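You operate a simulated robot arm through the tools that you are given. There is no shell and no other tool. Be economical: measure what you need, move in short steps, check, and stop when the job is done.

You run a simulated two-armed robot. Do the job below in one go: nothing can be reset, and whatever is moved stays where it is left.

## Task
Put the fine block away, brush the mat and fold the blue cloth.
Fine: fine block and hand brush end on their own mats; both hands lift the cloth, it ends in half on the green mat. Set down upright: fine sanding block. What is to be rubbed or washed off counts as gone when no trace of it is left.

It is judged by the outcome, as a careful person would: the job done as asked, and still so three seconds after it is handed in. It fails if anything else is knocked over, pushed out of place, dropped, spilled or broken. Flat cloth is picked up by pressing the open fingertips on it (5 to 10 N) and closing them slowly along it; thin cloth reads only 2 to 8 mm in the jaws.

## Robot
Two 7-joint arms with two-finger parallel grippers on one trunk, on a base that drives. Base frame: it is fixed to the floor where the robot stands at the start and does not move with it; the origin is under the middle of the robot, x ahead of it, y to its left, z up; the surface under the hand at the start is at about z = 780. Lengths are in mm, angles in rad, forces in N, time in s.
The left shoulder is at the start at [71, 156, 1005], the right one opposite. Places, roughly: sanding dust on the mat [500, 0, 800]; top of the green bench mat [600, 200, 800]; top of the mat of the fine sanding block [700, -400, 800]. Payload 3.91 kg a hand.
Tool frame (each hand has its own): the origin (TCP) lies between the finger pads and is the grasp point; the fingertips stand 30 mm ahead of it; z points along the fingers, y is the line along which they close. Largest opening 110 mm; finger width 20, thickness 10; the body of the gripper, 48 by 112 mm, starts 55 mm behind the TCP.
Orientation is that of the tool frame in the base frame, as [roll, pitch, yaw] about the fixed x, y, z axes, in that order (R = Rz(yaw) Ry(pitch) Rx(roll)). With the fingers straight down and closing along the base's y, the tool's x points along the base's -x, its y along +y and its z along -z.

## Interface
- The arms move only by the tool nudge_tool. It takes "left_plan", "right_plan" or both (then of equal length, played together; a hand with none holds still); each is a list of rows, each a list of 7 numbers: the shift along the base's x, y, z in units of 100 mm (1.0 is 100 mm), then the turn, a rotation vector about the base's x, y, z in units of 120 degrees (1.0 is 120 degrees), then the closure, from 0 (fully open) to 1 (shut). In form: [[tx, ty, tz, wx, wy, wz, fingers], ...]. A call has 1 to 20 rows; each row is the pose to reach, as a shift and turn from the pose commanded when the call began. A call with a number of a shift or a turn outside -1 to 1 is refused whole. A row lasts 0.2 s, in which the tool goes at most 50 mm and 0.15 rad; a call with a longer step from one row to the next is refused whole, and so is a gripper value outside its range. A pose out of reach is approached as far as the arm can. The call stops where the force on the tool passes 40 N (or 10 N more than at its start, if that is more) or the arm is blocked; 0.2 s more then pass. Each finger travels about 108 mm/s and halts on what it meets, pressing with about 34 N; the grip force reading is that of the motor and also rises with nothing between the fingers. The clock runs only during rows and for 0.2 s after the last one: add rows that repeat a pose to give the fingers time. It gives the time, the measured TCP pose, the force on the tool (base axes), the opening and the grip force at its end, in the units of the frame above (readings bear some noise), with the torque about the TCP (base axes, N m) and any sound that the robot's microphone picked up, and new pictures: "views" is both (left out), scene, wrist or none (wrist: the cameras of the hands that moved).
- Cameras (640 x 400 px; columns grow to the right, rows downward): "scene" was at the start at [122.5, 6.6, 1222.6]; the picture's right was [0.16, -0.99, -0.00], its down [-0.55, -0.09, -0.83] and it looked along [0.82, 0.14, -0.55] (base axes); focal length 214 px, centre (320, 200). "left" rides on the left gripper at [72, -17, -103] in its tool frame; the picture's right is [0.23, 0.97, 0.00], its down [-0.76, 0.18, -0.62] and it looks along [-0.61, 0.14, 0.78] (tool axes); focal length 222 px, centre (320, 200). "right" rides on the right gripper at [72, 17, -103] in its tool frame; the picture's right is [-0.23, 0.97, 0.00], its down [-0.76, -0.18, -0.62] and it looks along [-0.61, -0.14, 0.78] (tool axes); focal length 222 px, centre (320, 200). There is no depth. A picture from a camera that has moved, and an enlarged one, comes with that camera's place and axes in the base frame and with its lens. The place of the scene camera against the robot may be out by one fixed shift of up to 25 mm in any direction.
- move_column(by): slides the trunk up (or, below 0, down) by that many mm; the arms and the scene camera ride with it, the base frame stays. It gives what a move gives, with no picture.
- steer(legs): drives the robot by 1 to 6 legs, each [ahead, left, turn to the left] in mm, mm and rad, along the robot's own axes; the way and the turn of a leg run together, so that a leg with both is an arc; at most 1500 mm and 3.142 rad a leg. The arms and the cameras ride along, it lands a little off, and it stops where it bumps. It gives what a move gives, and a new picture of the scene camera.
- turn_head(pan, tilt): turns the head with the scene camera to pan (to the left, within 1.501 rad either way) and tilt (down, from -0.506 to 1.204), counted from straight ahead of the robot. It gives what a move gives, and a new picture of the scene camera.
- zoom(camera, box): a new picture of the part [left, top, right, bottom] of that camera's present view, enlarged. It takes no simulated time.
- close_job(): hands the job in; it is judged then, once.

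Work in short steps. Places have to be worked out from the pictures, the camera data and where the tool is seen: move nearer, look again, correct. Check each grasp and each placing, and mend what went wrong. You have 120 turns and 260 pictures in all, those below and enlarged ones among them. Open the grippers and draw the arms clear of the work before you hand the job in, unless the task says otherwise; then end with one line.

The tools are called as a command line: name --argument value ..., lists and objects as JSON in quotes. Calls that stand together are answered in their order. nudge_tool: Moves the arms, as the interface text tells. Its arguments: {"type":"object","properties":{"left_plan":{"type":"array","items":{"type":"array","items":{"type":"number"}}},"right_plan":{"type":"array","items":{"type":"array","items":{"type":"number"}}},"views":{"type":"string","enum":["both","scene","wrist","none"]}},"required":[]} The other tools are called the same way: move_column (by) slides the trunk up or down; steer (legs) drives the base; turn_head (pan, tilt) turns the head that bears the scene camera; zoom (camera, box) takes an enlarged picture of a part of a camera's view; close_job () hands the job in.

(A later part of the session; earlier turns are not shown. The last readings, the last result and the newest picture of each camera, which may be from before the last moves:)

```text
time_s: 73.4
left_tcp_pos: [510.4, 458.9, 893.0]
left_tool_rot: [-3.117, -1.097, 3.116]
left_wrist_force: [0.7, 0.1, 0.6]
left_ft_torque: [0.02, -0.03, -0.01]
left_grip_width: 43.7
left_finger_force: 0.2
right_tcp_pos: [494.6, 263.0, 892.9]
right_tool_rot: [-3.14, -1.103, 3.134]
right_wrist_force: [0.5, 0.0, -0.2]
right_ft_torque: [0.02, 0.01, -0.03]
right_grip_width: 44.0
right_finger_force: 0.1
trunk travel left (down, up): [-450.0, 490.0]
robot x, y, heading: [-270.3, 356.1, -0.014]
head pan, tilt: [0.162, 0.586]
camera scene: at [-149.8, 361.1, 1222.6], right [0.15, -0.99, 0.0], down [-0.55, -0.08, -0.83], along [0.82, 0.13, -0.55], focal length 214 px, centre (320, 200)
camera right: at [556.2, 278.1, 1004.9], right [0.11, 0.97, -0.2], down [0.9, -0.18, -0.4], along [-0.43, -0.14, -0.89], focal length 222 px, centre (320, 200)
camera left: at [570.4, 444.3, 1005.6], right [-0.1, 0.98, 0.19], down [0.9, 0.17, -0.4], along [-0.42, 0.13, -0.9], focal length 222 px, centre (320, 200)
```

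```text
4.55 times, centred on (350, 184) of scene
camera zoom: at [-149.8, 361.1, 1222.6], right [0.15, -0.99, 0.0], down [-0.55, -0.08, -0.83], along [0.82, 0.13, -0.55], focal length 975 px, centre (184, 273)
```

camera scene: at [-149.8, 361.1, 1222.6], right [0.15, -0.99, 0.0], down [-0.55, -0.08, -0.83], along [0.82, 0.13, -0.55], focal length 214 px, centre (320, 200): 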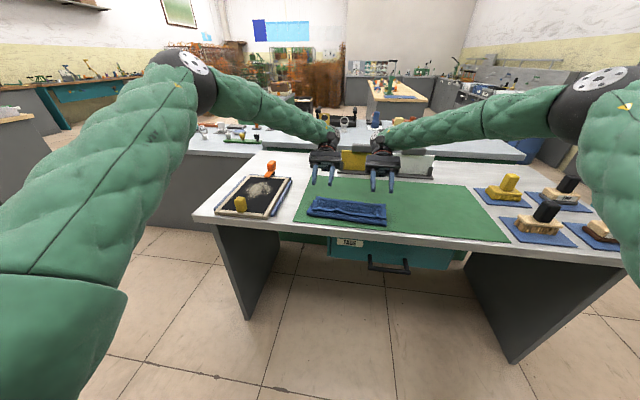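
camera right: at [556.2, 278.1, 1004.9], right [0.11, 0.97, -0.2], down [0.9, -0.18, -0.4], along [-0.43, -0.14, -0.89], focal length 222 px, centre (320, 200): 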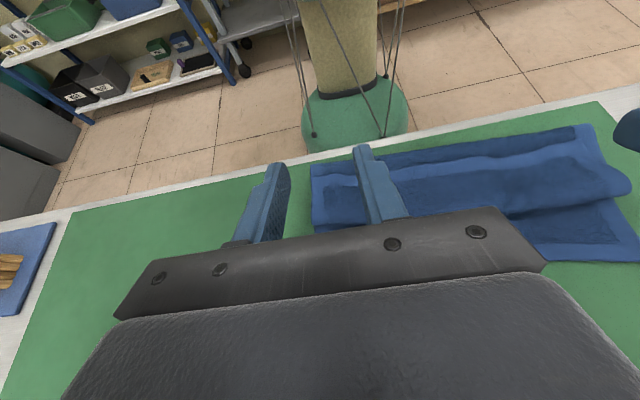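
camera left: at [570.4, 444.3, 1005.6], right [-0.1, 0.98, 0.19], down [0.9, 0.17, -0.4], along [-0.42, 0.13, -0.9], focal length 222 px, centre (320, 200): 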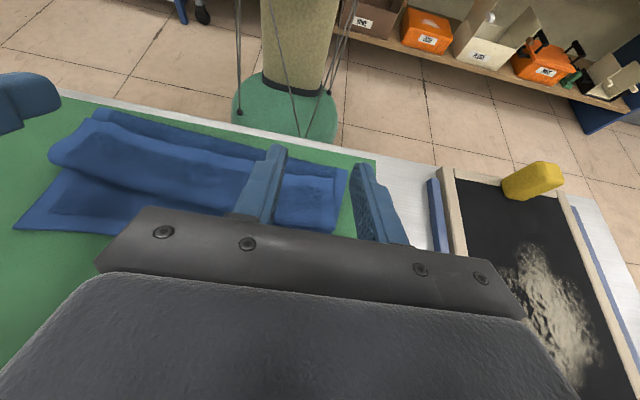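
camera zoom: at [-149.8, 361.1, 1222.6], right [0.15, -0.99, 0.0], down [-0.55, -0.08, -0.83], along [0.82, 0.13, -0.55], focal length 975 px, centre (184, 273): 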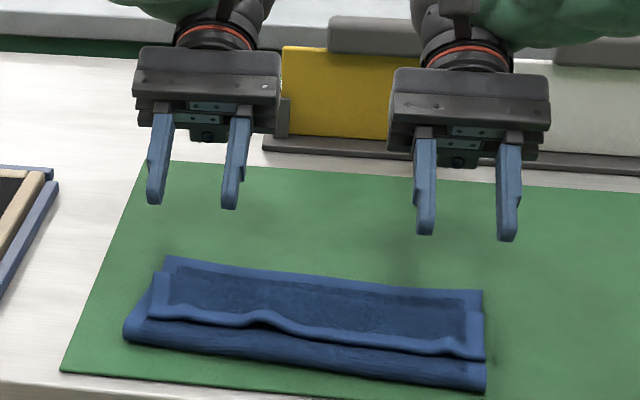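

The flap collapsed in a zigzag with its hem turned back, because the pinch held the hem facing the wrong way. I'll grip the hem with the fingers closing across the edge instead, so the sheet hangs straight out of the fingertips. First I rise and set the hands upright.

nudge_tool --right_plan '[[0, 0, 0.1, 0, 0, 0, 0.6], [-0.02, 0, 0.25, 0, -0.066, 0, 0.6], [-0.04, 0, 0.4, 0, -0.132, 0, 0.6], [-0.06, 0, 0.5, 0, -0.198, 0, 0.6], [-0.08, 0, 0.5, 0, -0.264, 0, 0.6], [-0.1, 0, 0.5, 0, -0.33, 0, 0.6], [-0.12, 0, 0.5, 0, -0.396, 0, 0.6], [-0.14, 0, 0.5, 0, -0.462, 0, 0.6], [-0.14, 0, 0.5, 0, -0.526, 0, 0.6]]' --left_plan '[[0, 0, 0.1, 0, 0, 0, 0.6], [-0.02, 0, 0.25, 0, -0.066, 0, 0.6], [-0.04, 0, 0.4, 0, -0.132, 0, 0.6], [-0.06, 0, 0.5, 0, -0.198, 0, 0.6], [-0.08, 0, 0.5, 0, -0.264, 0, 0.6], [-0.1, 0, 0.5, 0, -0.33, 0, 0.6], [-0.12, 0, 0.5, 0, -0.396, 0, 0.6], [-0.14, 0, 0.5, 0, -0.462, 0, 0.6], [-0.14, 0, 0.5, 0, -0.526, 0, 0.6]]' --views "wrist"

nudge_tool --right_plan '[[0, 0, 0, 0, 0, 0.07, 0.6], [0, 0, 0, 0, 0, 0.14, 0.6], [0, 0, 0, 0, 0, 0.21, 0.6], [0, 0, 0, 0, 0, 0.28, 0.6], [0, 0, 0, 0, 0, 0.35, 0.6], [0, 0, 0, 0, 0, 0.42, 0.6], [0, 0, 0, 0, 0, 0.49, 0.6], [0, 0, 0, 0, 0, 0.56, 0.6], [0, 0, 0, 0, 0, 0.63, 0.6], [0, 0, 0, 0, 0, 0.7, 0.6], [0, 0, 0, 0, 0, 0.755, 0.6]]' --left_plan '[[0, 0, 0, 0, 0, -0.07, 0.6], [0, 0, 0, 0, 0, -0.14, 0.6], [0, 0, 0, 0, 0, -0.21, 0.6], [0, 0, 0, 0, 0, -0.28, 0.6], [0, 0, 0, 0, 0, -0.35, 0.6], [0, 0, 0, 0, 0, -0.42, 0.6], [0, 0, 0, 0, 0, -0.49, 0.6], [0, 0, 0, 0, 0, -0.56, 0.6], [0, 0, 0, 0, 0, -0.63, 0.6], [0, 0, 0, 0, 0, -0.7, 0.6], [0, 0, 0, 0, 0, -0.745, 0.6]]' --views "both"

```text
time_s: 75.4
left_tcp_pos: [495.5, 458.8, 943.7]
left_tool_rot: [-3.139, 0.004, 3.13]
left_wrist_force: [-0.2, 0.9, -0.1]
left_ft_torque: [0.01, -0.02, 0.01]
left_grip_width: 44.0
left_finger_force: 0.0
right_tcp_pos: [483.1, 262.3, 942.7]
right_tool_rot: [3.139, -0.001, 3.139]
right_wrist_force: [-1.0, 0.6, -0.3]
right_ft_torque: [0.01, -0.05, 0.0]
right_grip_width: 44.1
right_finger_force: 0.0
trunk travel left (down, up): [-450.0, 490.0]
robot x, y, heading: [-275.6, 354.7, -0.012]
head pan, tilt: [0.162, 0.586]
camera right: at [410.6, 277.6, 1046.5], right [0.23, 0.97, 0.0], down [0.76, -0.18, 0.62], along [0.61, -0.14, -0.78], focal length 222 px, centre (320, 200)
camera left: at [423.8, 444.1, 1047.4], right [-0.22, 0.98, 0.0], down [0.76, 0.17, 0.63], along [0.61, 0.13, -0.78], focal length 222 px, centre (320, 200)
```

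right: 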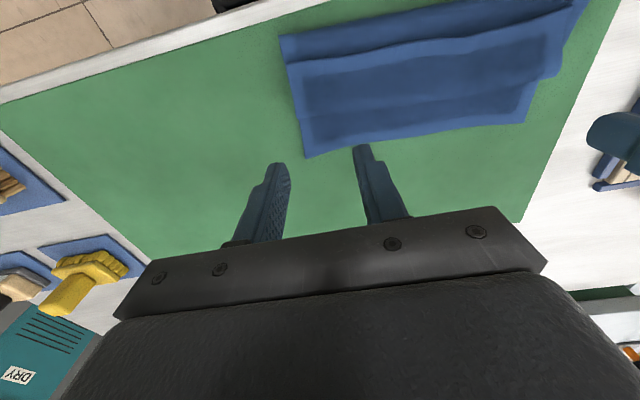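
left: 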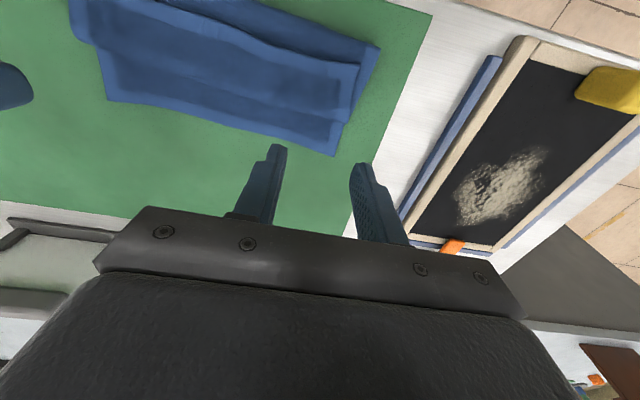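

```text
time_s: 77.8
left_tcp_pos: [495.8, 459.6, 944.4]
left_tool_rot: [-3.139, 0.001, 2.152]
left_wrist_force: [0.3, 0.0, 0.4]
left_ft_torque: [0.0, 0.02, 0.01]
left_grip_width: 44.2
left_finger_force: 0.0
left hand out of reach, approached as far as the arm can: row 8, 9, 10, 11
right_tcp_pos: [482.0, 262.6, 942.4]
right_tool_rot: [3.136, -0.002, -2.119]
right_wrist_force: [-0.3, 0.3, 0.3]
right_ft_torque: [-0.02, 0.0, -0.01]
right_grip_width: 43.9
right_finger_force: 0.0
right hand out of reach, approached as far as the arm can: row 8, 9, 10, 11
trunk travel left (down, up): [-450.0, 490.0]
robot x, y, heading: [-270.5, 356.2, -0.01]
head pan, tilt: [0.162, 0.586]
camera scene: at [-149.9, 361.1, 1222.6], right [0.15, -0.99, 0.0], down [-0.55, -0.08, -0.83], along [0.82, 0.13, -0.55], focal length 214 px, centre (320, 200)
camera right: at [431.3, 207.8, 1047.0], right [-0.71, 0.7, 0.0], down [0.55, 0.56, 0.62], along [0.43, 0.45, -0.78], focal length 222 px, centre (320, 200)
camera left: at [443.1, 511.9, 1047.8], right [0.69, 0.72, 0.0], down [0.57, -0.54, 0.62], along [0.45, -0.43, -0.78], focal length 222 px, centre (320, 200)
```

scene: 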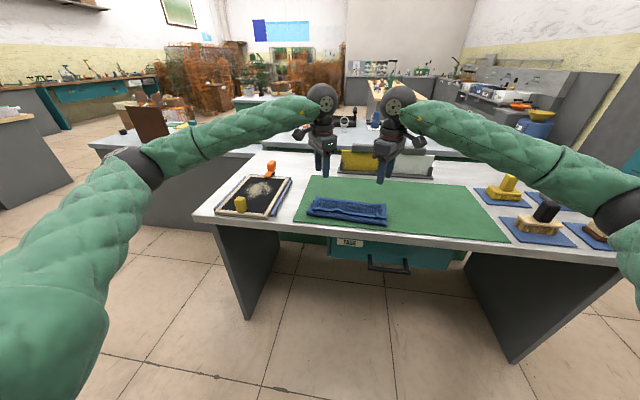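
right: 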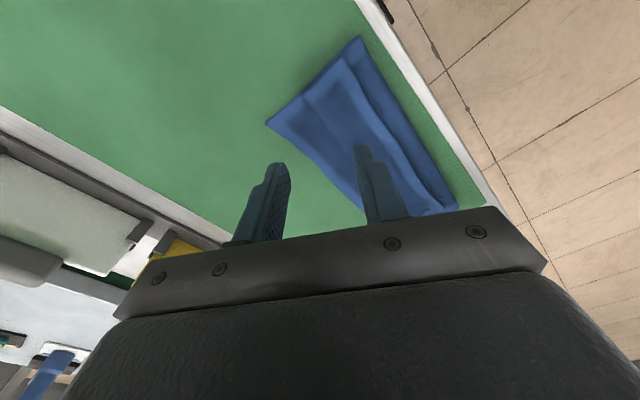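
left: 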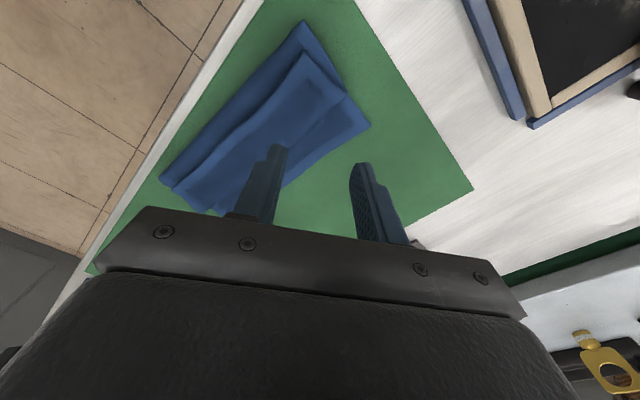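

The wrists stop at a 57° turn, which still makes the fingers close mostly across the edge. The hem now lies at x≈432 (right) to 447 (left), on top. I move above it and go down near the cloth.

nudge_tool --right_plan '[[-0.1, 0.05, -0.2, 0, 0, 0, 0.72], [-0.2, 0.1, -0.4, 0, 0, 0, 0.72], [-0.27, 0.13, -0.6, 0, 0, 0, 0.72], [-0.27, 0.13, -0.8, 0, 0, 0, 0.72], [-0.27, 0.13, -0.95, 0, 0, 0, 0.72]]' --left_plan '[[-0.1, -0.03, -0.2, 0, 0, 0, 0.72], [-0.2, -0.06, -0.4, 0, 0, 0, 0.72], [-0.26, -0.09, -0.6, 0, 0, 0, 0.72], [-0.26, -0.09, -0.8, 0, 0, 0, 0.72], [-0.26, -0.09, -0.95, 0, 0, 0, 0.72]]' --views "both"

zoom --camera "scene" --box '[280, 155, 420, 243]'

```text
time_s: 79.0
left_tcp_pos: [470.4, 450.8, 848.1]
left_tool_rot: [-3.137, 0.001, 2.152]
left_wrist_force: [-0.4, 0.2, 0.2]
left_ft_torque: [-0.01, 0.01, 0.0]
left_grip_width: 30.8
left_finger_force: 0.0
right_tcp_pos: [454.1, 274.5, 846.8]
right_tool_rot: [3.137, -0.002, -2.119]
right_wrist_force: [0.7, 0.3, 0.6]
right_ft_torque: [-0.01, -0.01, 0.04]
right_grip_width: 30.8
right_finger_force: 0.0
trunk travel left (down, up): [-450.0, 490.0]
robot x, y, heading: [-273.2, 356.5, -0.008]
head pan, tilt: [0.162, 0.586]
camera scene: at [-149.6, 361.1, 1222.6], right [0.15, -0.99, 0.0], down [-0.55, -0.08, -0.83], along [0.82, 0.13, -0.55], focal length 214 px, centre (320, 200)
camera right: at [403.7, 220.4, 951.1], right [-0.71, 0.7, 0.0], down [0.55, 0.56, 0.62], along [0.43, 0.45, -0.78], focal length 222 px, centre (320, 200)
camera left: at [416.9, 503.0, 952.3], right [0.69, 0.72, 0.0], down [0.57, -0.54, 0.62], along [0.45, -0.43, -0.78], focal length 222 px, centre (320, 200)
```

scene: 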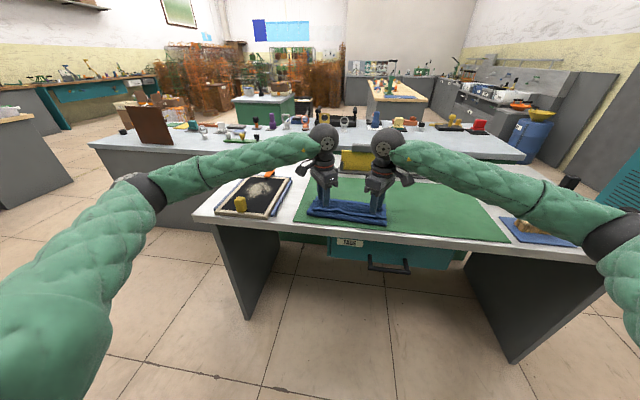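
right: 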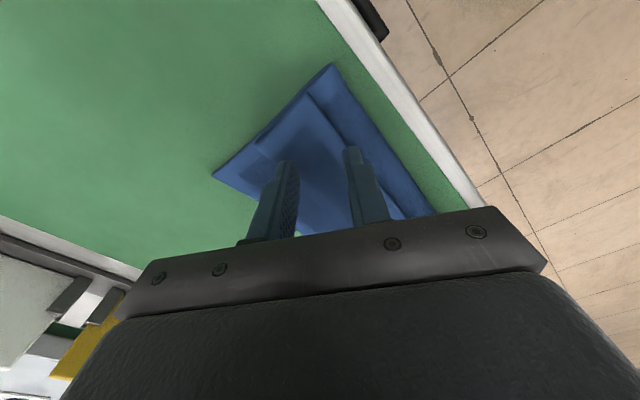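
left: 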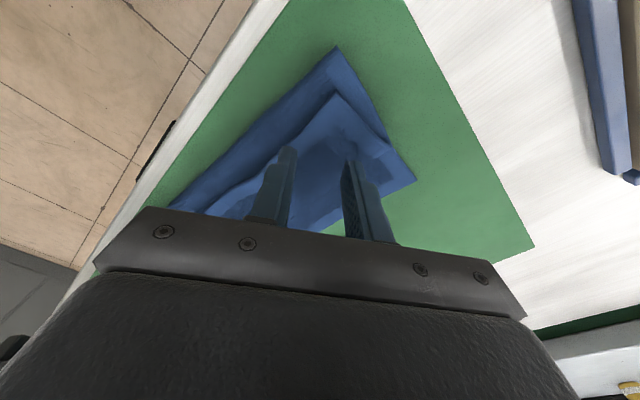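

```text
4.55 times, centred on (350, 199) of scene
camera zoom: at [-149.6, 361.1, 1222.6], right [0.15, -0.99, 0.0], down [-0.55, -0.08, -0.83], along [0.82, 0.13, -0.55], focal length 975 px, centre (184, 204)
```

zoom: 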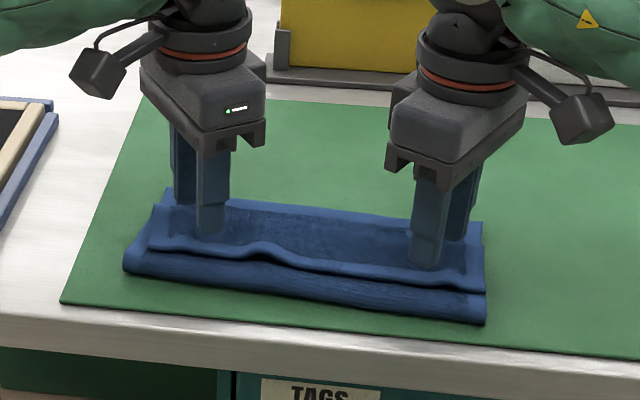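

The hem is confirmed at x≈434 and 449. I shift in by a few millimetres and go down to light contact.

nudge_tool --right_plan '[[0.04, 0, -0.1, 0, 0, 0, 0.72], [0.04, 0, -0.17, 0, 0, 0, 0.72], [0.04, 0, -0.19, 0, 0, 0, 0.72], [0.04, 0, -0.21, 0, 0, 0, 0.72], [0.04, 0, -0.21, 0, 0, 0, 0.72]]' --left_plan '[[0.05, 0, -0.1, 0, 0, 0, 0.72], [0.05, 0, -0.18, 0, 0, 0, 0.72], [0.05, 0, -0.2, 0, 0, 0, 0.72], [0.05, 0, -0.22, 0, 0, 0, 0.72], [0.05, 0, -0.22, 0, 0, 0, 0.72]]' --views "none"

```text
time_s: 80.2
left_tcp_pos: [474.5, 451.1, 827.0]
left_tool_rot: [-3.141, 0.003, 2.153]
left_wrist_force: [-1.1, 0.4, 1.7]
left_ft_torque: [-0.02, 0.02, 0.03]
left_grip_width: 30.6
left_finger_force: 0.1
right_tcp_pos: [457.8, 275.2, 825.0]
right_tool_rot: [3.138, -0.002, -2.118]
right_wrist_force: [-0.2, -0.3, 2.0]
right_ft_torque: [-0.03, 0.0, 0.0]
right_grip_width: 30.6
right_finger_force: 0.0
trunk travel left (down, up): [-450.0, 490.0]
robot x, y, heading: [-271.1, 356.0, -0.012]
head pan, tilt: [0.162, 0.586]
```

Contact is just beginning. I press 2–3 mm more and close slowly.

nudge_tool --right_plan '[[0, 0, -0.02, 0, 0, 0, 0.72], [0, 0, -0.025, 0, 0, 0, 0.74], [0, 0, -0.025, 0, 0, 0, 0.77], [0, 0, -0.025, 0, 0, 0, 0.8], [0, 0, -0.025, 0, 0, 0, 0.83], [0, 0, -0.025, 0, 0, 0, 0.86], [0, 0, -0.025, 0, 0, 0, 0.89], [0, 0, -0.025, 0, 0, 0, 0.92], [0, 0, -0.025, 0, 0, 0, 0.95], [0, 0, -0.025, 0, 0, 0, 0.98], [0, 0, -0.025, 0, 0, 0, 1], [0, 0, -0.025, 0, 0, 0, 1]]' --left_plan '[[0, 0, -0.025, 0, 0, 0, 0.72], [0, 0, -0.03, 0, 0, 0, 0.74], [0, 0, -0.03, 0, 0, 0, 0.77], [0, 0, -0.03, 0, 0, 0, 0.8], [0, 0, -0.03, 0, 0, 0, 0.83], [0, 0, -0.03, 0, 0, 0, 0.86], [0, 0, -0.03, 0, 0, 0, 0.89], [0, 0, -0.03, 0, 0, 0, 0.92], [0, 0, -0.03, 0, 0, 0, 0.95], [0, 0, -0.03, 0, 0, 0, 0.98], [0, 0, -0.03, 0, 0, 0, 1], [0, 0, -0.03, 0, 0, 0, 1]]' --views "wrist"

zoom --camera "scene" --box '[280, 155, 420, 243]'

```text
time_s: 82.8
left_tcp_pos: [475.1, 450.5, 822.6]
left_tool_rot: [-3.139, 0.004, 2.152]
left_wrist_force: [0.3, -3.9, 5.7]
left_ft_torque: [-0.13, 0.05, 0.03]
left_grip_width: 4.2
left_finger_force: 33.8
right_tcp_pos: [459.2, 275.9, 823.5]
right_tool_rot: [3.137, -0.001, -2.118]
right_wrist_force: [-0.1, 4.7, 3.7]
right_ft_torque: [0.17, -0.02, 0.02]
right_grip_width: 5.3
right_finger_force: 34.3
trunk travel left (down, up): [-450.0, 490.0]
robot x, y, heading: [-274.9, 358.2, -0.012]
head pan, tilt: [0.162, 0.586]
camera right: at [407.9, 221.2, 928.8], right [-0.71, 0.7, 0.0], down [0.55, 0.56, 0.62], along [0.43, 0.45, -0.78], focal length 222 px, centre (320, 200)
camera left: at [421.6, 503.4, 927.2], right [0.69, 0.72, 0.0], down [0.57, -0.54, 0.62], along [0.45, -0.43, -0.78], focal length 222 px, centre (320, 200)
```

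right: 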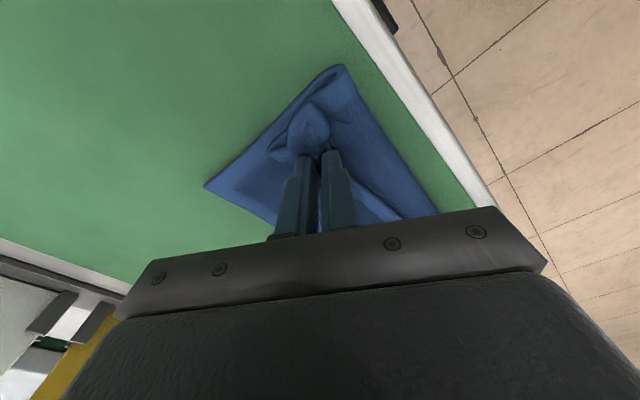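
left: 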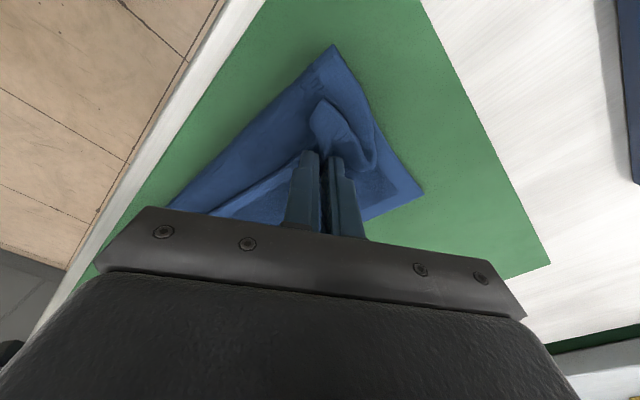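

```text
4.55 times, centred on (350, 199) of scene
camera zoom: at [-150.7, 361.1, 1222.7], right [0.15, -0.99, 0.0], down [-0.55, -0.08, -0.83], along [0.82, 0.13, -0.55], focal length 975 px, centre (184, 204)
```

zoom: 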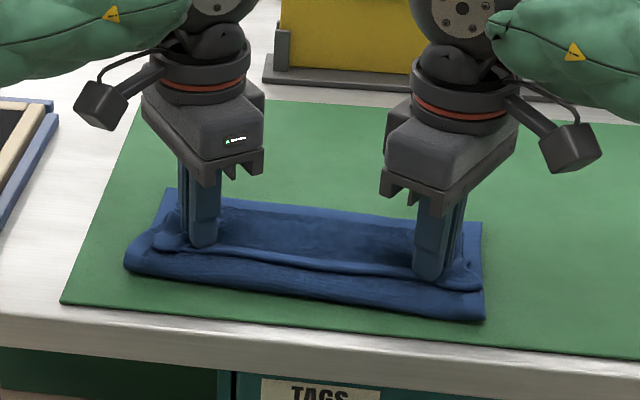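

Both are gripped (4.2 and 5.3 mm). I lift straight up 100 mm to straighten the flap.

nudge_tool --right_plan '[[0, 0, 0.15, 0, 0, 0, 1], [-0.05, 0, 0.35, 0, 0, 0, 1], [-0.1, 0, 0.55, 0, 0, 0, 1], [-0.15, 0, 0.75, 0, 0, 0, 1], [-0.15, 0, 0.9, 0, 0, 0, 1], [-0.15, 0, 1, 0, 0, 0, 1]]' --left_plan '[[0, 0, 0.15, 0, 0, 0, 1], [-0.05, 0, 0.35, 0, 0, 0, 1], [-0.1, 0, 0.55, 0, 0, 0, 1], [-0.15, 0, 0.75, 0, 0, 0, 1], [-0.15, 0, 0.9, 0, 0, 0, 1], [-0.15, 0, 1, 0, 0, 0, 1]]' --views "both"

zoom --camera "scene" --box '[280, 140, 420, 228]'

```text
time_s: 84.2
left_tcp_pos: [459.4, 452.1, 923.4]
left_tool_rot: [-3.14, 0.0, 2.153]
left_wrist_force: [0.7, -3.3, 0.7]
left_ft_torque: [-0.06, 0.01, 0.02]
left_grip_width: 3.8
left_finger_force: 34.2
right_tcp_pos: [444.2, 276.4, 923.8]
right_tool_rot: [3.137, -0.002, -2.119]
right_wrist_force: [-0.3, 2.7, 0.3]
right_ft_torque: [0.1, -0.03, -0.02]
right_grip_width: 5.0
right_finger_force: 34.3
trunk travel left (down, up): [-450.0, 490.0]
robot x, y, heading: [-274.9, 352.5, -0.013]
head pan, tilt: [0.162, 0.586]
camera scene: at [-150.1, 361.1, 1222.6], right [0.15, -0.99, 0.0], down [-0.55, -0.08, -0.83], along [0.82, 0.13, -0.55], focal length 214 px, centre (320, 200)
camera right: at [393.5, 220.9, 1028.2], right [-0.71, 0.7, 0.0], down [0.55, 0.56, 0.62], along [0.43, 0.45, -0.78], focal length 222 px, centre (320, 200)
camera left: at [406.2, 503.4, 1027.6], right [0.69, 0.72, 0.0], down [0.57, -0.54, 0.62], along [0.45, -0.43, -0.78], focal length 222 px, centre (320, 200)
```

scene: 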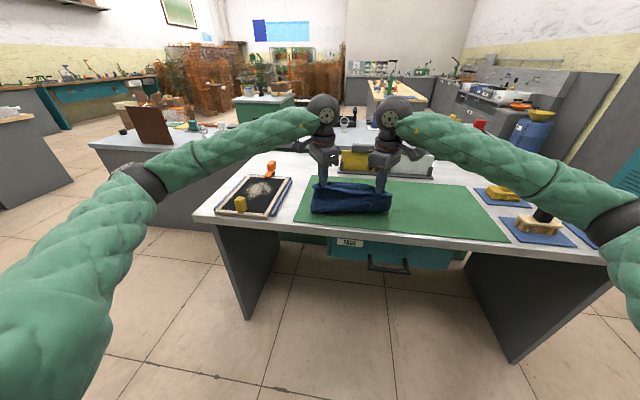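
right: 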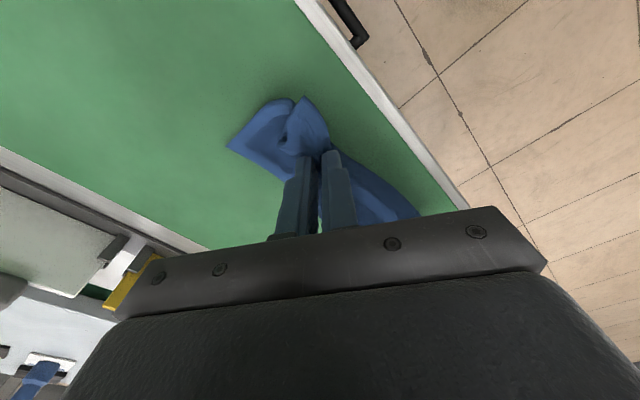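
left: 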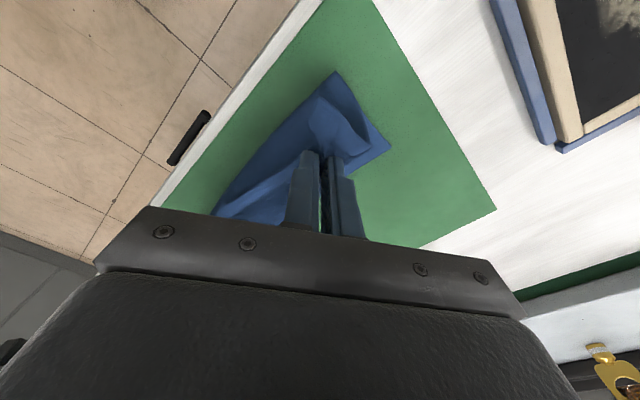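

```text
4.55 times, centred on (350, 184) of scene
camera zoom: at [-150.1, 361.1, 1222.6], right [0.15, -0.99, 0.0], down [-0.55, -0.08, -0.83], along [0.82, 0.13, -0.55], focal length 975 px, centre (184, 273)
```

zoom: 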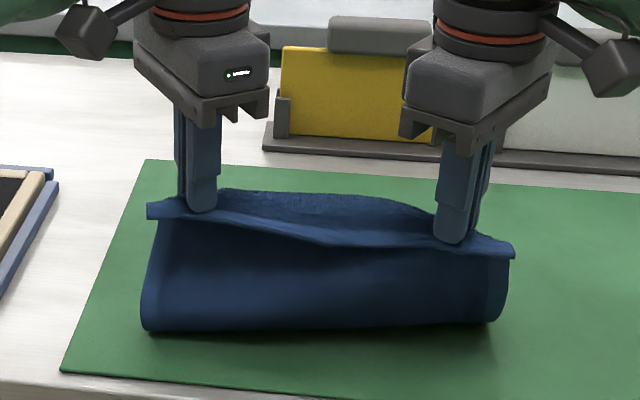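

The sheet still bends over the pinch, so the hem must really be rotated by more than 90°: grip it with the hands leaning towards me (−45°) and lay it with them leaning away (+60°). I set the hem back down where it was and release.

nudge_tool --right_plan '[[0, 0, -0.2, 0, 0, 0, 1], [0, 0, -0.45, 0, 0, 0, 1], [0, 0, -0.7, 0, 0, 0, 1], [0, 0, -0.9, 0, 0, 0, 1], [0, 0, -0.95, 0, 0, 0, 1], [0, 0, -0.95, 0, 0, 0, 0.85], [0, 0, -0.95, 0, 0, 0, 0.68], [0, 0, -0.95, 0, 0, 0, 0.68], [0, 0, -0.7, 0, 0, 0, 0.68], [0, 0, -0.3, 0, 0, 0, 0.68], [0, 0, 0.1, 0, 0, 0, 0.68], [-0.2, 0, 0.2, 0, 0, 0, 0.68]]' --left_plan '[[0, 0, -0.2, 0, 0, 0, 1], [0, 0, -0.45, 0, 0, 0, 1], [0, 0, -0.7, 0, 0, 0, 1], [0, 0, -0.9, 0, 0, 0, 1], [0, 0, -0.95, 0, 0, 0, 1], [0, 0, -0.95, 0, 0, 0, 0.85], [0, 0, -0.95, 0, 0, 0, 0.68], [0, 0, -0.95, 0, 0, 0, 0.68], [0, 0, -0.7, 0, 0, 0, 0.68], [0, 0, -0.3, 0, 0, 0, 0.68], [0, 0, 0.1, 0, 0, 0, 0.68], [-0.2, 0, 0.2, 0, 0, 0, 0.68]]' --views "none"

nudge_tool --right_plan '[[0, 0, 0, 0, 0, -0.07, 0.68], [0, 0, 0, 0, 0, -0.14, 0.68], [0, 0, 0, 0, 0, -0.21, 0.68], [0, 0, 0, 0, 0, -0.28, 0.68], [0, 0, 0, 0, 0, -0.35, 0.68], [0, 0, 0, 0, 0, -0.42, 0.68], [0, 0, 0, 0, 0, -0.488, 0.68]]' --left_plan '[[0, 0, 0, 0, 0, 0.07, 0.68], [0, 0, 0, 0, 0, 0.14, 0.68], [0, 0, 0, 0, 0, 0.21, 0.68], [0, 0, 0, 0, 0, 0.28, 0.68], [0, 0, 0, 0, 0, 0.35, 0.68], [0, 0, 0, 0, 0, 0.42, 0.68], [0, 0, 0, 0, 0, 0.472, 0.68]]' --views "both"

zoom --camera "scene" --box '[280, 155, 420, 243]'

```text
time_s: 86.8
left_tcp_pos: [439.1, 451.2, 943.8]
left_tool_rot: [-3.139, 0.001, 2.153]
left_wrist_force: [-1.0, -0.6, 0.5]
left_ft_torque: [0.0, -0.04, -0.02]
left_grip_width: 35.2
left_finger_force: 0.0
right_tcp_pos: [423.8, 274.7, 945.1]
right_tool_rot: [3.137, -0.001, -2.12]
right_wrist_force: [0.5, -0.2, 0.3]
right_ft_torque: [0.0, -0.04, 0.0]
right_grip_width: 35.4
right_finger_force: 0.0
trunk travel left (down, up): [-450.0, 490.0]
robot x, y, heading: [-272.7, 355.9, -0.01]
head pan, tilt: [0.162, 0.586]
```

```text
time_s: 88.4
left_tcp_pos: [440.0, 450.3, 944.7]
left_tool_rot: [-3.14, 0.004, 3.141]
left_wrist_force: [0.2, 0.4, 0.2]
left_ft_torque: [0.0, -0.03, 0.02]
left_grip_width: 35.1
left_finger_force: 0.1
right_tcp_pos: [423.2, 275.7, 943.0]
right_tool_rot: [3.139, -0.002, -3.141]
right_wrist_force: [1.3, 0.0, 0.5]
right_ft_torque: [-0.01, 0.0, 0.0]
right_grip_width: 35.2
right_finger_force: 0.1
trunk travel left (down, up): [-450.0, 490.0]
robot x, y, heading: [-273.3, 355.5, -0.005]
head pan, tilt: [0.162, 0.586]
camera scene: at [-150.0, 361.1, 1222.6], right [0.15, -0.99, 0.0], down [-0.55, -0.08, -0.83], along [0.82, 0.13, -0.55], focal length 214 px, centre (320, 200)
camera right: at [353.2, 290.6, 1048.5], right [0.23, 0.97, 0.0], down [0.76, -0.18, 0.62], along [0.61, -0.14, -0.78], focal length 222 px, centre (320, 200)
camera left: at [367.9, 434.2, 1048.2], right [-0.23, 0.97, 0.0], down [0.76, 0.18, 0.62], along [0.61, 0.14, -0.78], focal length 222 px, centre (320, 200)
```

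scene: 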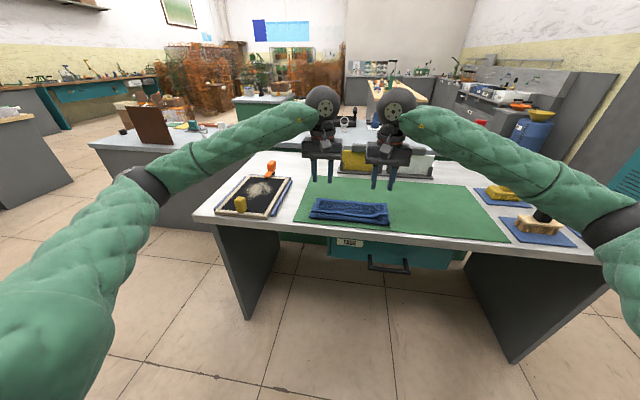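
right: 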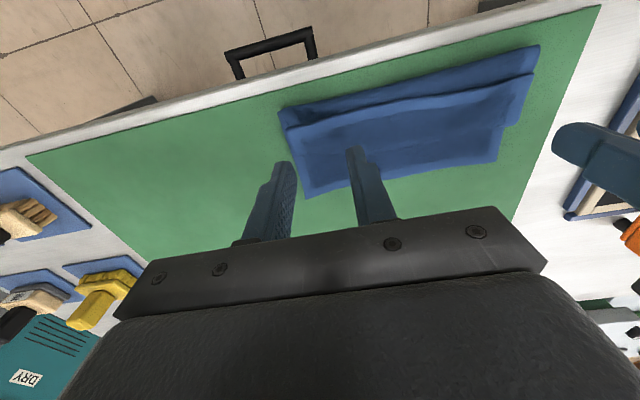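
left: 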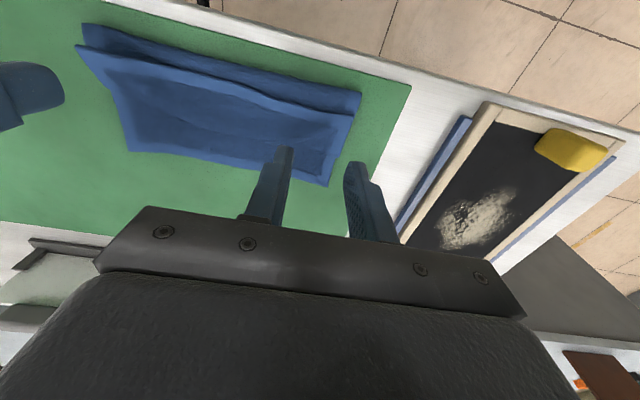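

```text
4.55 times, centred on (350, 199) of scene
camera zoom: at [-150.0, 361.1, 1222.6], right [0.15, -0.99, 0.0], down [-0.55, -0.08, -0.83], along [0.82, 0.13, -0.55], focal length 975 px, centre (184, 204)
```

zoom: 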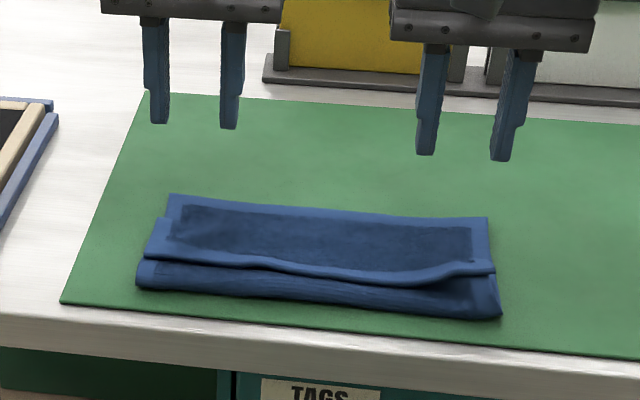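

The bundle lies straight: fold x≈416, far edge x≈545, hem on top at x≈440, y 230–488. To allow larger wrist tilts I raise the trunk 200 mm and drive 110 mm closer, then lean the hands back towards me while lowering.

move_column --by 200

steer --legs '[[110, 0, 0.01]]'

nudge_tool --right_plan '[[-0.2, 0, -0.2, 0, 0, 0, 0.68], [-0.4, 0, -0.4, 0, -0.06, 0, 0.68], [-0.6, 0, -0.6, 0, -0.12, 0, 0.68], [-0.8, 0, -0.8, 0, -0.18, 0, 0.68], [-1, 0, -1, 0, -0.24, 0, 0.68], [-1, 0, -1, 0, -0.31, 0, 0.68], [-1, 0, -1, 0, -0.38, 0, 0.68]]' --left_plan '[[-0.2, 0, -0.2, 0, 0, 0, 0.68], [-0.4, 0, -0.4, 0, -0.06, 0, 0.68], [-0.6, 0, -0.6, 0, -0.12, 0, 0.68], [-0.8, 0, -0.8, 0, -0.18, 0, 0.68], [-1, 0, -1, 0, -0.24, 0, 0.68], [-1, 0, -1, 0, -0.31, 0, 0.68], [-1, 0, -1, 0, -0.38, 0, 0.68]]' --views "none"

```text
time_s: 90.5
left_tcp_pos: [439.3, 450.9, 1143.5]
left_tool_rot: [-3.141, 0.001, 3.14]
left_wrist_force: [-0.3, -1.1, -0.9]
left_ft_torque: [0.01, -0.03, -0.04]
left_grip_width: 35.4
left_finger_force: 0.1
right_tcp_pos: [426.0, 275.1, 1144.4]
right_tool_rot: [3.138, -0.001, -3.141]
right_wrist_force: [-0.1, 0.0, 0.4]
right_ft_torque: [0.02, 0.0, -0.01]
right_grip_width: 35.0
right_finger_force: 0.1
trunk travel left (down, up): [-650.0, 290.0]
robot x, y, heading: [-270.9, 358.9, -0.006]
head pan, tilt: [0.162, 0.586]
```

```text
time_s: 91.7
left_tcp_pos: [549.5, 458.6, 1143.0]
left_tool_rot: [-3.14, 0.0, -3.132]
left_wrist_force: [0.6, 0.2, -0.5]
left_ft_torque: [-0.03, -0.01, 0.02]
left_grip_width: 35.5
left_finger_force: 0.0
right_tcp_pos: [534.8, 282.9, 1143.6]
right_tool_rot: [3.136, -0.002, -3.128]
right_wrist_force: [-0.2, 0.2, 0.6]
right_ft_torque: [-0.03, 0.04, -0.03]
right_grip_width: 35.0
right_finger_force: 0.0
trunk travel left (down, up): [-650.0, 290.0]
robot x, y, heading: [-158.3, 353.1, 0.002]
head pan, tilt: [0.162, 0.586]
camera scene: at [-39.7, 362.2, 1422.6], right [0.16, -0.99, 0.0], down [-0.55, -0.09, -0.83], along [0.82, 0.14, -0.55], focal length 214 px, centre (320, 200)
```

scene: 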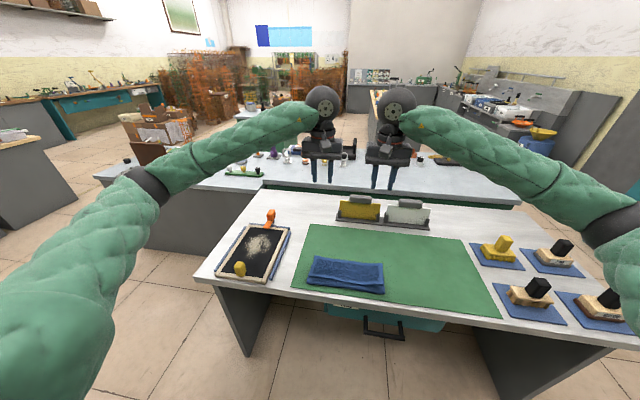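

```text
time_s: 93.3
left_tcp_pos: [449.0, 455.6, 1044.7]
left_tool_rot: [-3.129, 0.799, -3.127]
left_wrist_force: [0.8, 0.1, -0.4]
left_ft_torque: [-0.01, -0.01, 0.01]
left_grip_width: 35.2
left_finger_force: 0.0
right_tcp_pos: [434.0, 282.0, 1044.7]
right_tool_rot: [-3.136, 0.797, -3.126]
right_wrist_force: [-0.5, 0.2, 0.2]
right_ft_torque: [0.01, 0.0, -0.02]
right_grip_width: 35.0
right_finger_force: 0.1
trunk travel left (down, up): [-650.0, 290.0]
robot x, y, heading: [-162.2, 355.5, 0.001]
head pan, tilt: [0.162, 0.586]
```

Both hands lean at −0.8. I lower towards the hem.

nudge_tool --right_plan '[[-0.03, -0.1, -0.3, 0, 0, 0, 0.68], [-0.03, -0.19, -0.6, 0, 0, 0, 0.68], [-0.03, -0.19, -1, 0, 0, 0, 0.68]]' --left_plan '[[-0.08, 0, -0.3, 0, 0, 0, 0.68], [-0.16, 0, -0.6, 0, 0, 0, 0.68], [-0.16, 0, -1, 0, 0, 0, 0.68]]' --views "none"

nudge_tool --right_plan '[[0, 0, -0.3, 0, 0, 0, 0.68], [0, 0, -0.6, 0, 0, 0, 0.68], [0, 0, -0.85, 0, 0, 0, 0.68]]' --left_plan '[[0, 0, -0.3, 0, 0, 0, 0.68], [0, 0, -0.6, 0, 0, 0, 0.68], [0, 0, -0.85, 0, 0, 0, 0.68]]' --views "both"

zoom --camera "scene" --box '[280, 220, 420, 308]'

```text
time_s: 94.1
left_tcp_pos: [433.6, 457.1, 942.7]
left_tool_rot: [-3.129, 0.798, -3.125]
left_wrist_force: [0.4, -1.0, -0.3]
left_ft_torque: [0.02, 0.03, -0.01]
left_grip_width: 35.3
left_finger_force: 0.1
right_tcp_pos: [432.4, 262.6, 942.6]
right_tool_rot: [-3.133, 0.792, -3.123]
right_wrist_force: [-0.4, 0.4, -0.4]
right_ft_torque: [0.03, 0.03, -0.02]
right_grip_width: 35.3
right_finger_force: 0.1
trunk travel left (down, up): [-650.0, 290.0]
robot x, y, heading: [-161.5, 354.5, 0.004]
head pan, tilt: [0.162, 0.586]
```

```text
time_s: 94.9
left_tcp_pos: [432.7, 457.1, 857.3]
left_tool_rot: [-3.131, 0.797, -3.127]
left_wrist_force: [0.5, 0.1, 0.8]
left_ft_torque: [-0.01, 0.01, -0.01]
left_grip_width: 35.1
left_finger_force: 0.0
right_tcp_pos: [431.5, 263.8, 859.1]
right_tool_rot: [-3.135, 0.795, -3.125]
right_wrist_force: [-0.1, -0.1, 0.4]
right_ft_torque: [0.04, -0.02, 0.02]
right_grip_width: 35.2
right_finger_force: 0.0
trunk travel left (down, up): [-650.0, 290.0]
robot x, y, heading: [-165.0, 356.6, 0.002]
head pan, tilt: [0.162, 0.586]
camera scene: at [-40.1, 361.8, 1422.7], right [0.16, -0.99, 0.0], down [-0.55, -0.09, -0.83], along [0.82, 0.14, -0.55], focal length 214 px, centre (320, 200)
camera right: at [307.0, 277.9, 880.4], right [0.15, 0.98, 0.16], down [0.09, -0.17, 0.98], along [0.98, -0.13, -0.11], focal length 222 px, centre (320, 200)
camera left: at [308.4, 440.3, 879.8], right [-0.16, 0.97, -0.17], down [0.09, 0.19, 0.98], along [0.98, 0.15, -0.11], focal length 222 px, centre (320, 200)
```

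scene: 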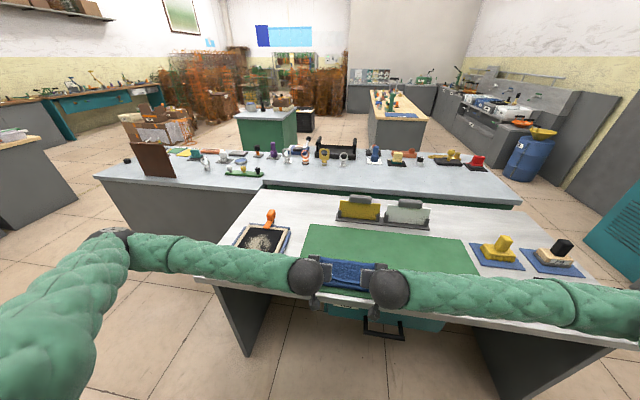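
right: 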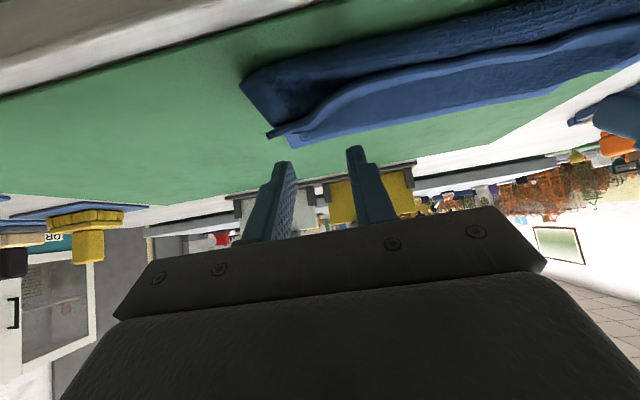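
left: 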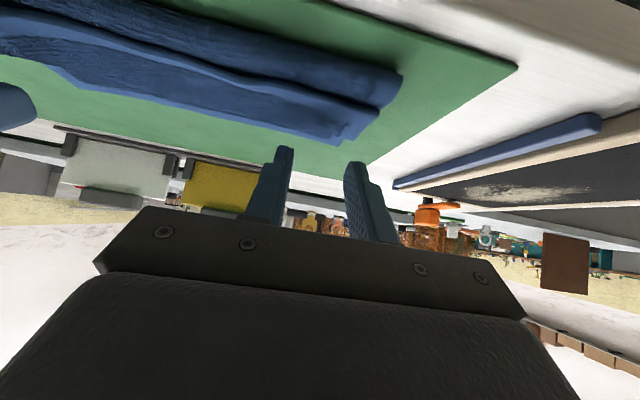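

```text
4.55 times, centred on (350, 264) of scene
camera zoom: at [-40.1, 361.8, 1422.7], right [0.16, -0.99, 0.0], down [-0.55, -0.09, -0.83], along [0.82, 0.14, -0.55], focal length 975 px, centre (184, -91)
```

zoom: 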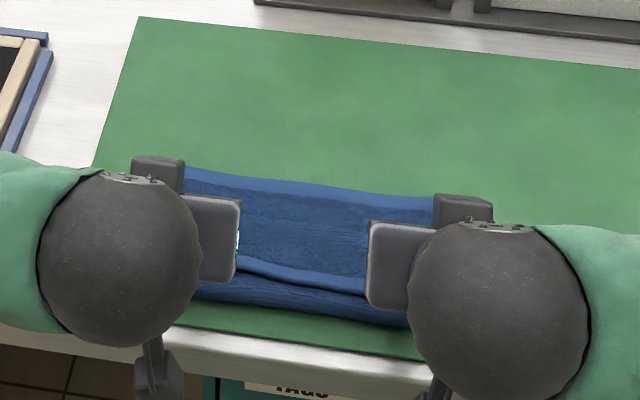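

Seen from low, the right end of the hem is at x≈455 (curling up) and the left at x≈436. I shift the right hand 18 mm forward and lower both to just above contact.

nudge_tool --right_plan '[[0.18, 0, 0, 0, 0, 0, 0.68], [0.18, 0, -0.15, 0, 0, 0, 0.68], [0.18, 0, -0.25, 0, 0, 0, 0.68], [0.18, 0, -0.29, 0, 0, 0, 0.68], [0.18, 0, -0.31, 0, 0, 0, 0.68]]' --left_plan '[[0, 0, 0, 0, 0, 0, 0.68], [0, 0, -0.15, 0, 0, 0, 0.68], [0, 0, -0.25, 0, 0, 0, 0.68], [0, 0, -0.28, 0, 0, 0, 0.68], [0, 0, -0.3, 0, 0, 0, 0.68]]' --views "wrist"

```text
time_s: 96.1
left_tcp_pos: [432.1, 457.7, 829.3]
left_tool_rot: [-3.13, 0.798, -3.129]
left_wrist_force: [0.6, 0.2, -0.5]
left_ft_torque: [0.02, 0.0, 0.04]
left_grip_width: 35.1
left_finger_force: 0.1
right_tcp_pos: [449.6, 263.4, 828.7]
right_tool_rot: [-3.132, 0.794, -3.124]
right_wrist_force: [-0.7, -0.1, 0.5]
right_ft_torque: [-0.01, 0.0, 0.02]
right_grip_width: 35.3
right_finger_force: 0.0
trunk travel left (down, up): [-650.0, 290.0]
robot x, y, heading: [-160.4, 353.0, 0.001]
head pan, tilt: [0.162, 0.586]
camera right: at [325.5, 277.8, 849.4], right [0.15, 0.98, 0.16], down [0.09, -0.17, 0.98], along [0.98, -0.13, -0.11], focal length 222 px, centre (320, 200)
camera left: at [308.1, 440.6, 850.3], right [-0.16, 0.97, -0.17], down [0.09, 0.19, 0.98], along [0.98, 0.15, -0.11], focal length 222 px, centre (320, 200)
```

right: 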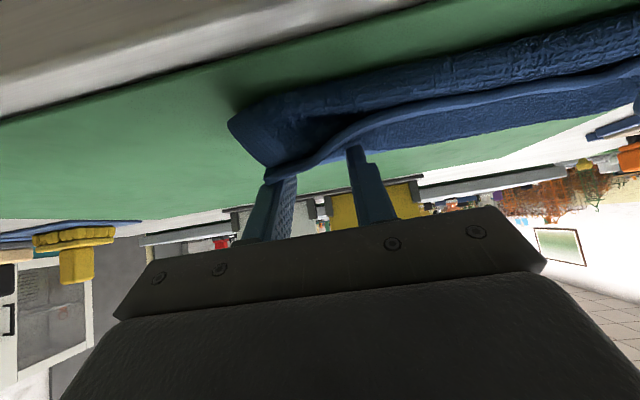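
left: 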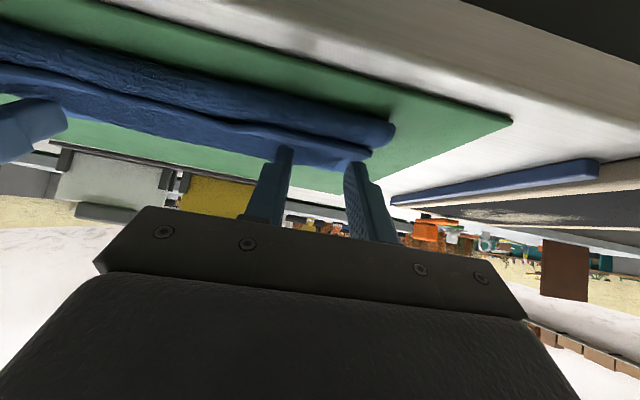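

The right hem end curls up and lies further forward, so I shift the right hand 8 mm forward and 8 mm inward, and lower both to contact.

nudge_tool --right_plan '[[0.08, 0.08, 0.02, 0, 0, 0, 0.68], [0.08, 0.08, -0.03, 0, 0, 0, 0.68], [0.08, 0.08, -0.05, 0, 0, 0, 0.68], [0.08, 0.08, -0.06, 0, 0, 0, 0.68]]' --left_plan '[[0.01, 0, -0.02, 0, 0, 0, 0.68], [0.01, 0, -0.04, 0, 0, 0, 0.68], [0.01, 0, -0.05, 0, 0, 0, 0.68], [0.01, 0, -0.06, 0, 0, 0, 0.68]]' --views "none"

```text
time_s: 97.1
left_tcp_pos: [431.4, 457.4, 823.3]
left_tool_rot: [-3.13, 0.797, -3.128]
left_wrist_force: [1.2, -0.5, -0.2]
left_ft_torque: [0.0, -0.02, 0.03]
left_grip_width: 35.0
left_finger_force: 0.0
right_tcp_pos: [458.1, 270.1, 822.1]
right_tool_rot: [-3.133, 0.794, -3.123]
right_wrist_force: [-0.2, 0.1, 1.3]
right_ft_torque: [0.04, -0.01, 0.06]
right_grip_width: 35.1
right_finger_force: 0.1
trunk travel left (down, up): [-650.0, 290.0]
robot x, y, heading: [-161.7, 354.7, -0.001]
head pan, tilt: [0.162, 0.586]
```

Hardly any contact yet; I go 4 mm lower.

nudge_tool --right_plan '[[0, 0, -0.02, 0, 0, 0, 0.68], [0, 0, -0.03, 0, 0, 0, 0.68], [0, 0, -0.04, 0, 0, 0, 0.68]]' --left_plan '[[0, 0, -0.02, 0, 0, 0, 0.68], [0, 0, -0.04, 0, 0, 0, 0.68], [0, 0, -0.05, 0, 0, 0, 0.68]]' --views "wrist"

```text
time_s: 97.9
left_tcp_pos: [432.2, 456.7, 819.7]
left_tool_rot: [-3.131, 0.8, -3.128]
left_wrist_force: [-1.4, 0.7, 9.8]
left_ft_torque: [0.05, -0.07, 0.02]
left_grip_width: 35.0
left_finger_force: 0.1
right_tcp_pos: [456.8, 270.5, 820.2]
right_tool_rot: [-3.134, 0.793, -3.124]
right_wrist_force: [-0.5, -0.3, 5.8]
right_ft_torque: [0.08, -0.06, 0.0]
right_grip_width: 34.9
right_finger_force: 0.0
trunk travel left (down, up): [-650.0, 290.0]
robot x, y, heading: [-163.1, 353.0, 0.001]
head pan, tilt: [0.162, 0.586]
camera right: at [333.2, 285.3, 840.9], right [0.15, 0.98, 0.16], down [0.09, -0.17, 0.98], along [0.98, -0.13, -0.11], focal length 222 px, centre (320, 200)
camera left: at [308.8, 440.7, 840.5], right [-0.16, 0.97, -0.17], down [0.08, 0.19, 0.98], along [0.98, 0.15, -0.11], focal length 222 px, centre (320, 200)
```

right: 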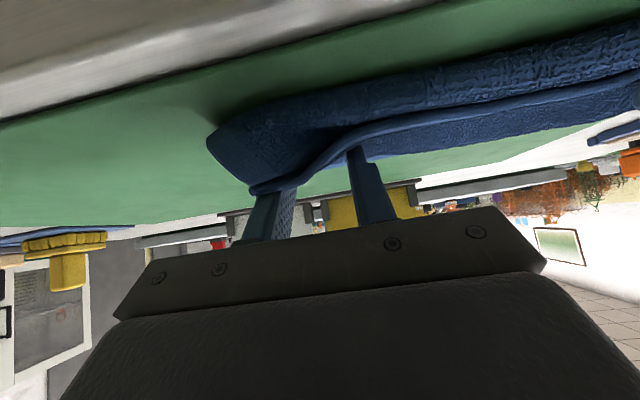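
left: 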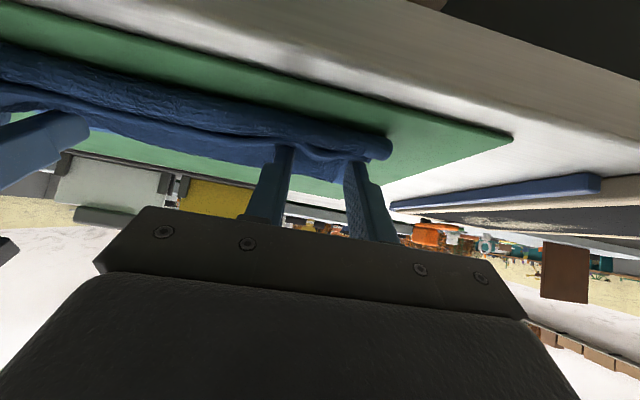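

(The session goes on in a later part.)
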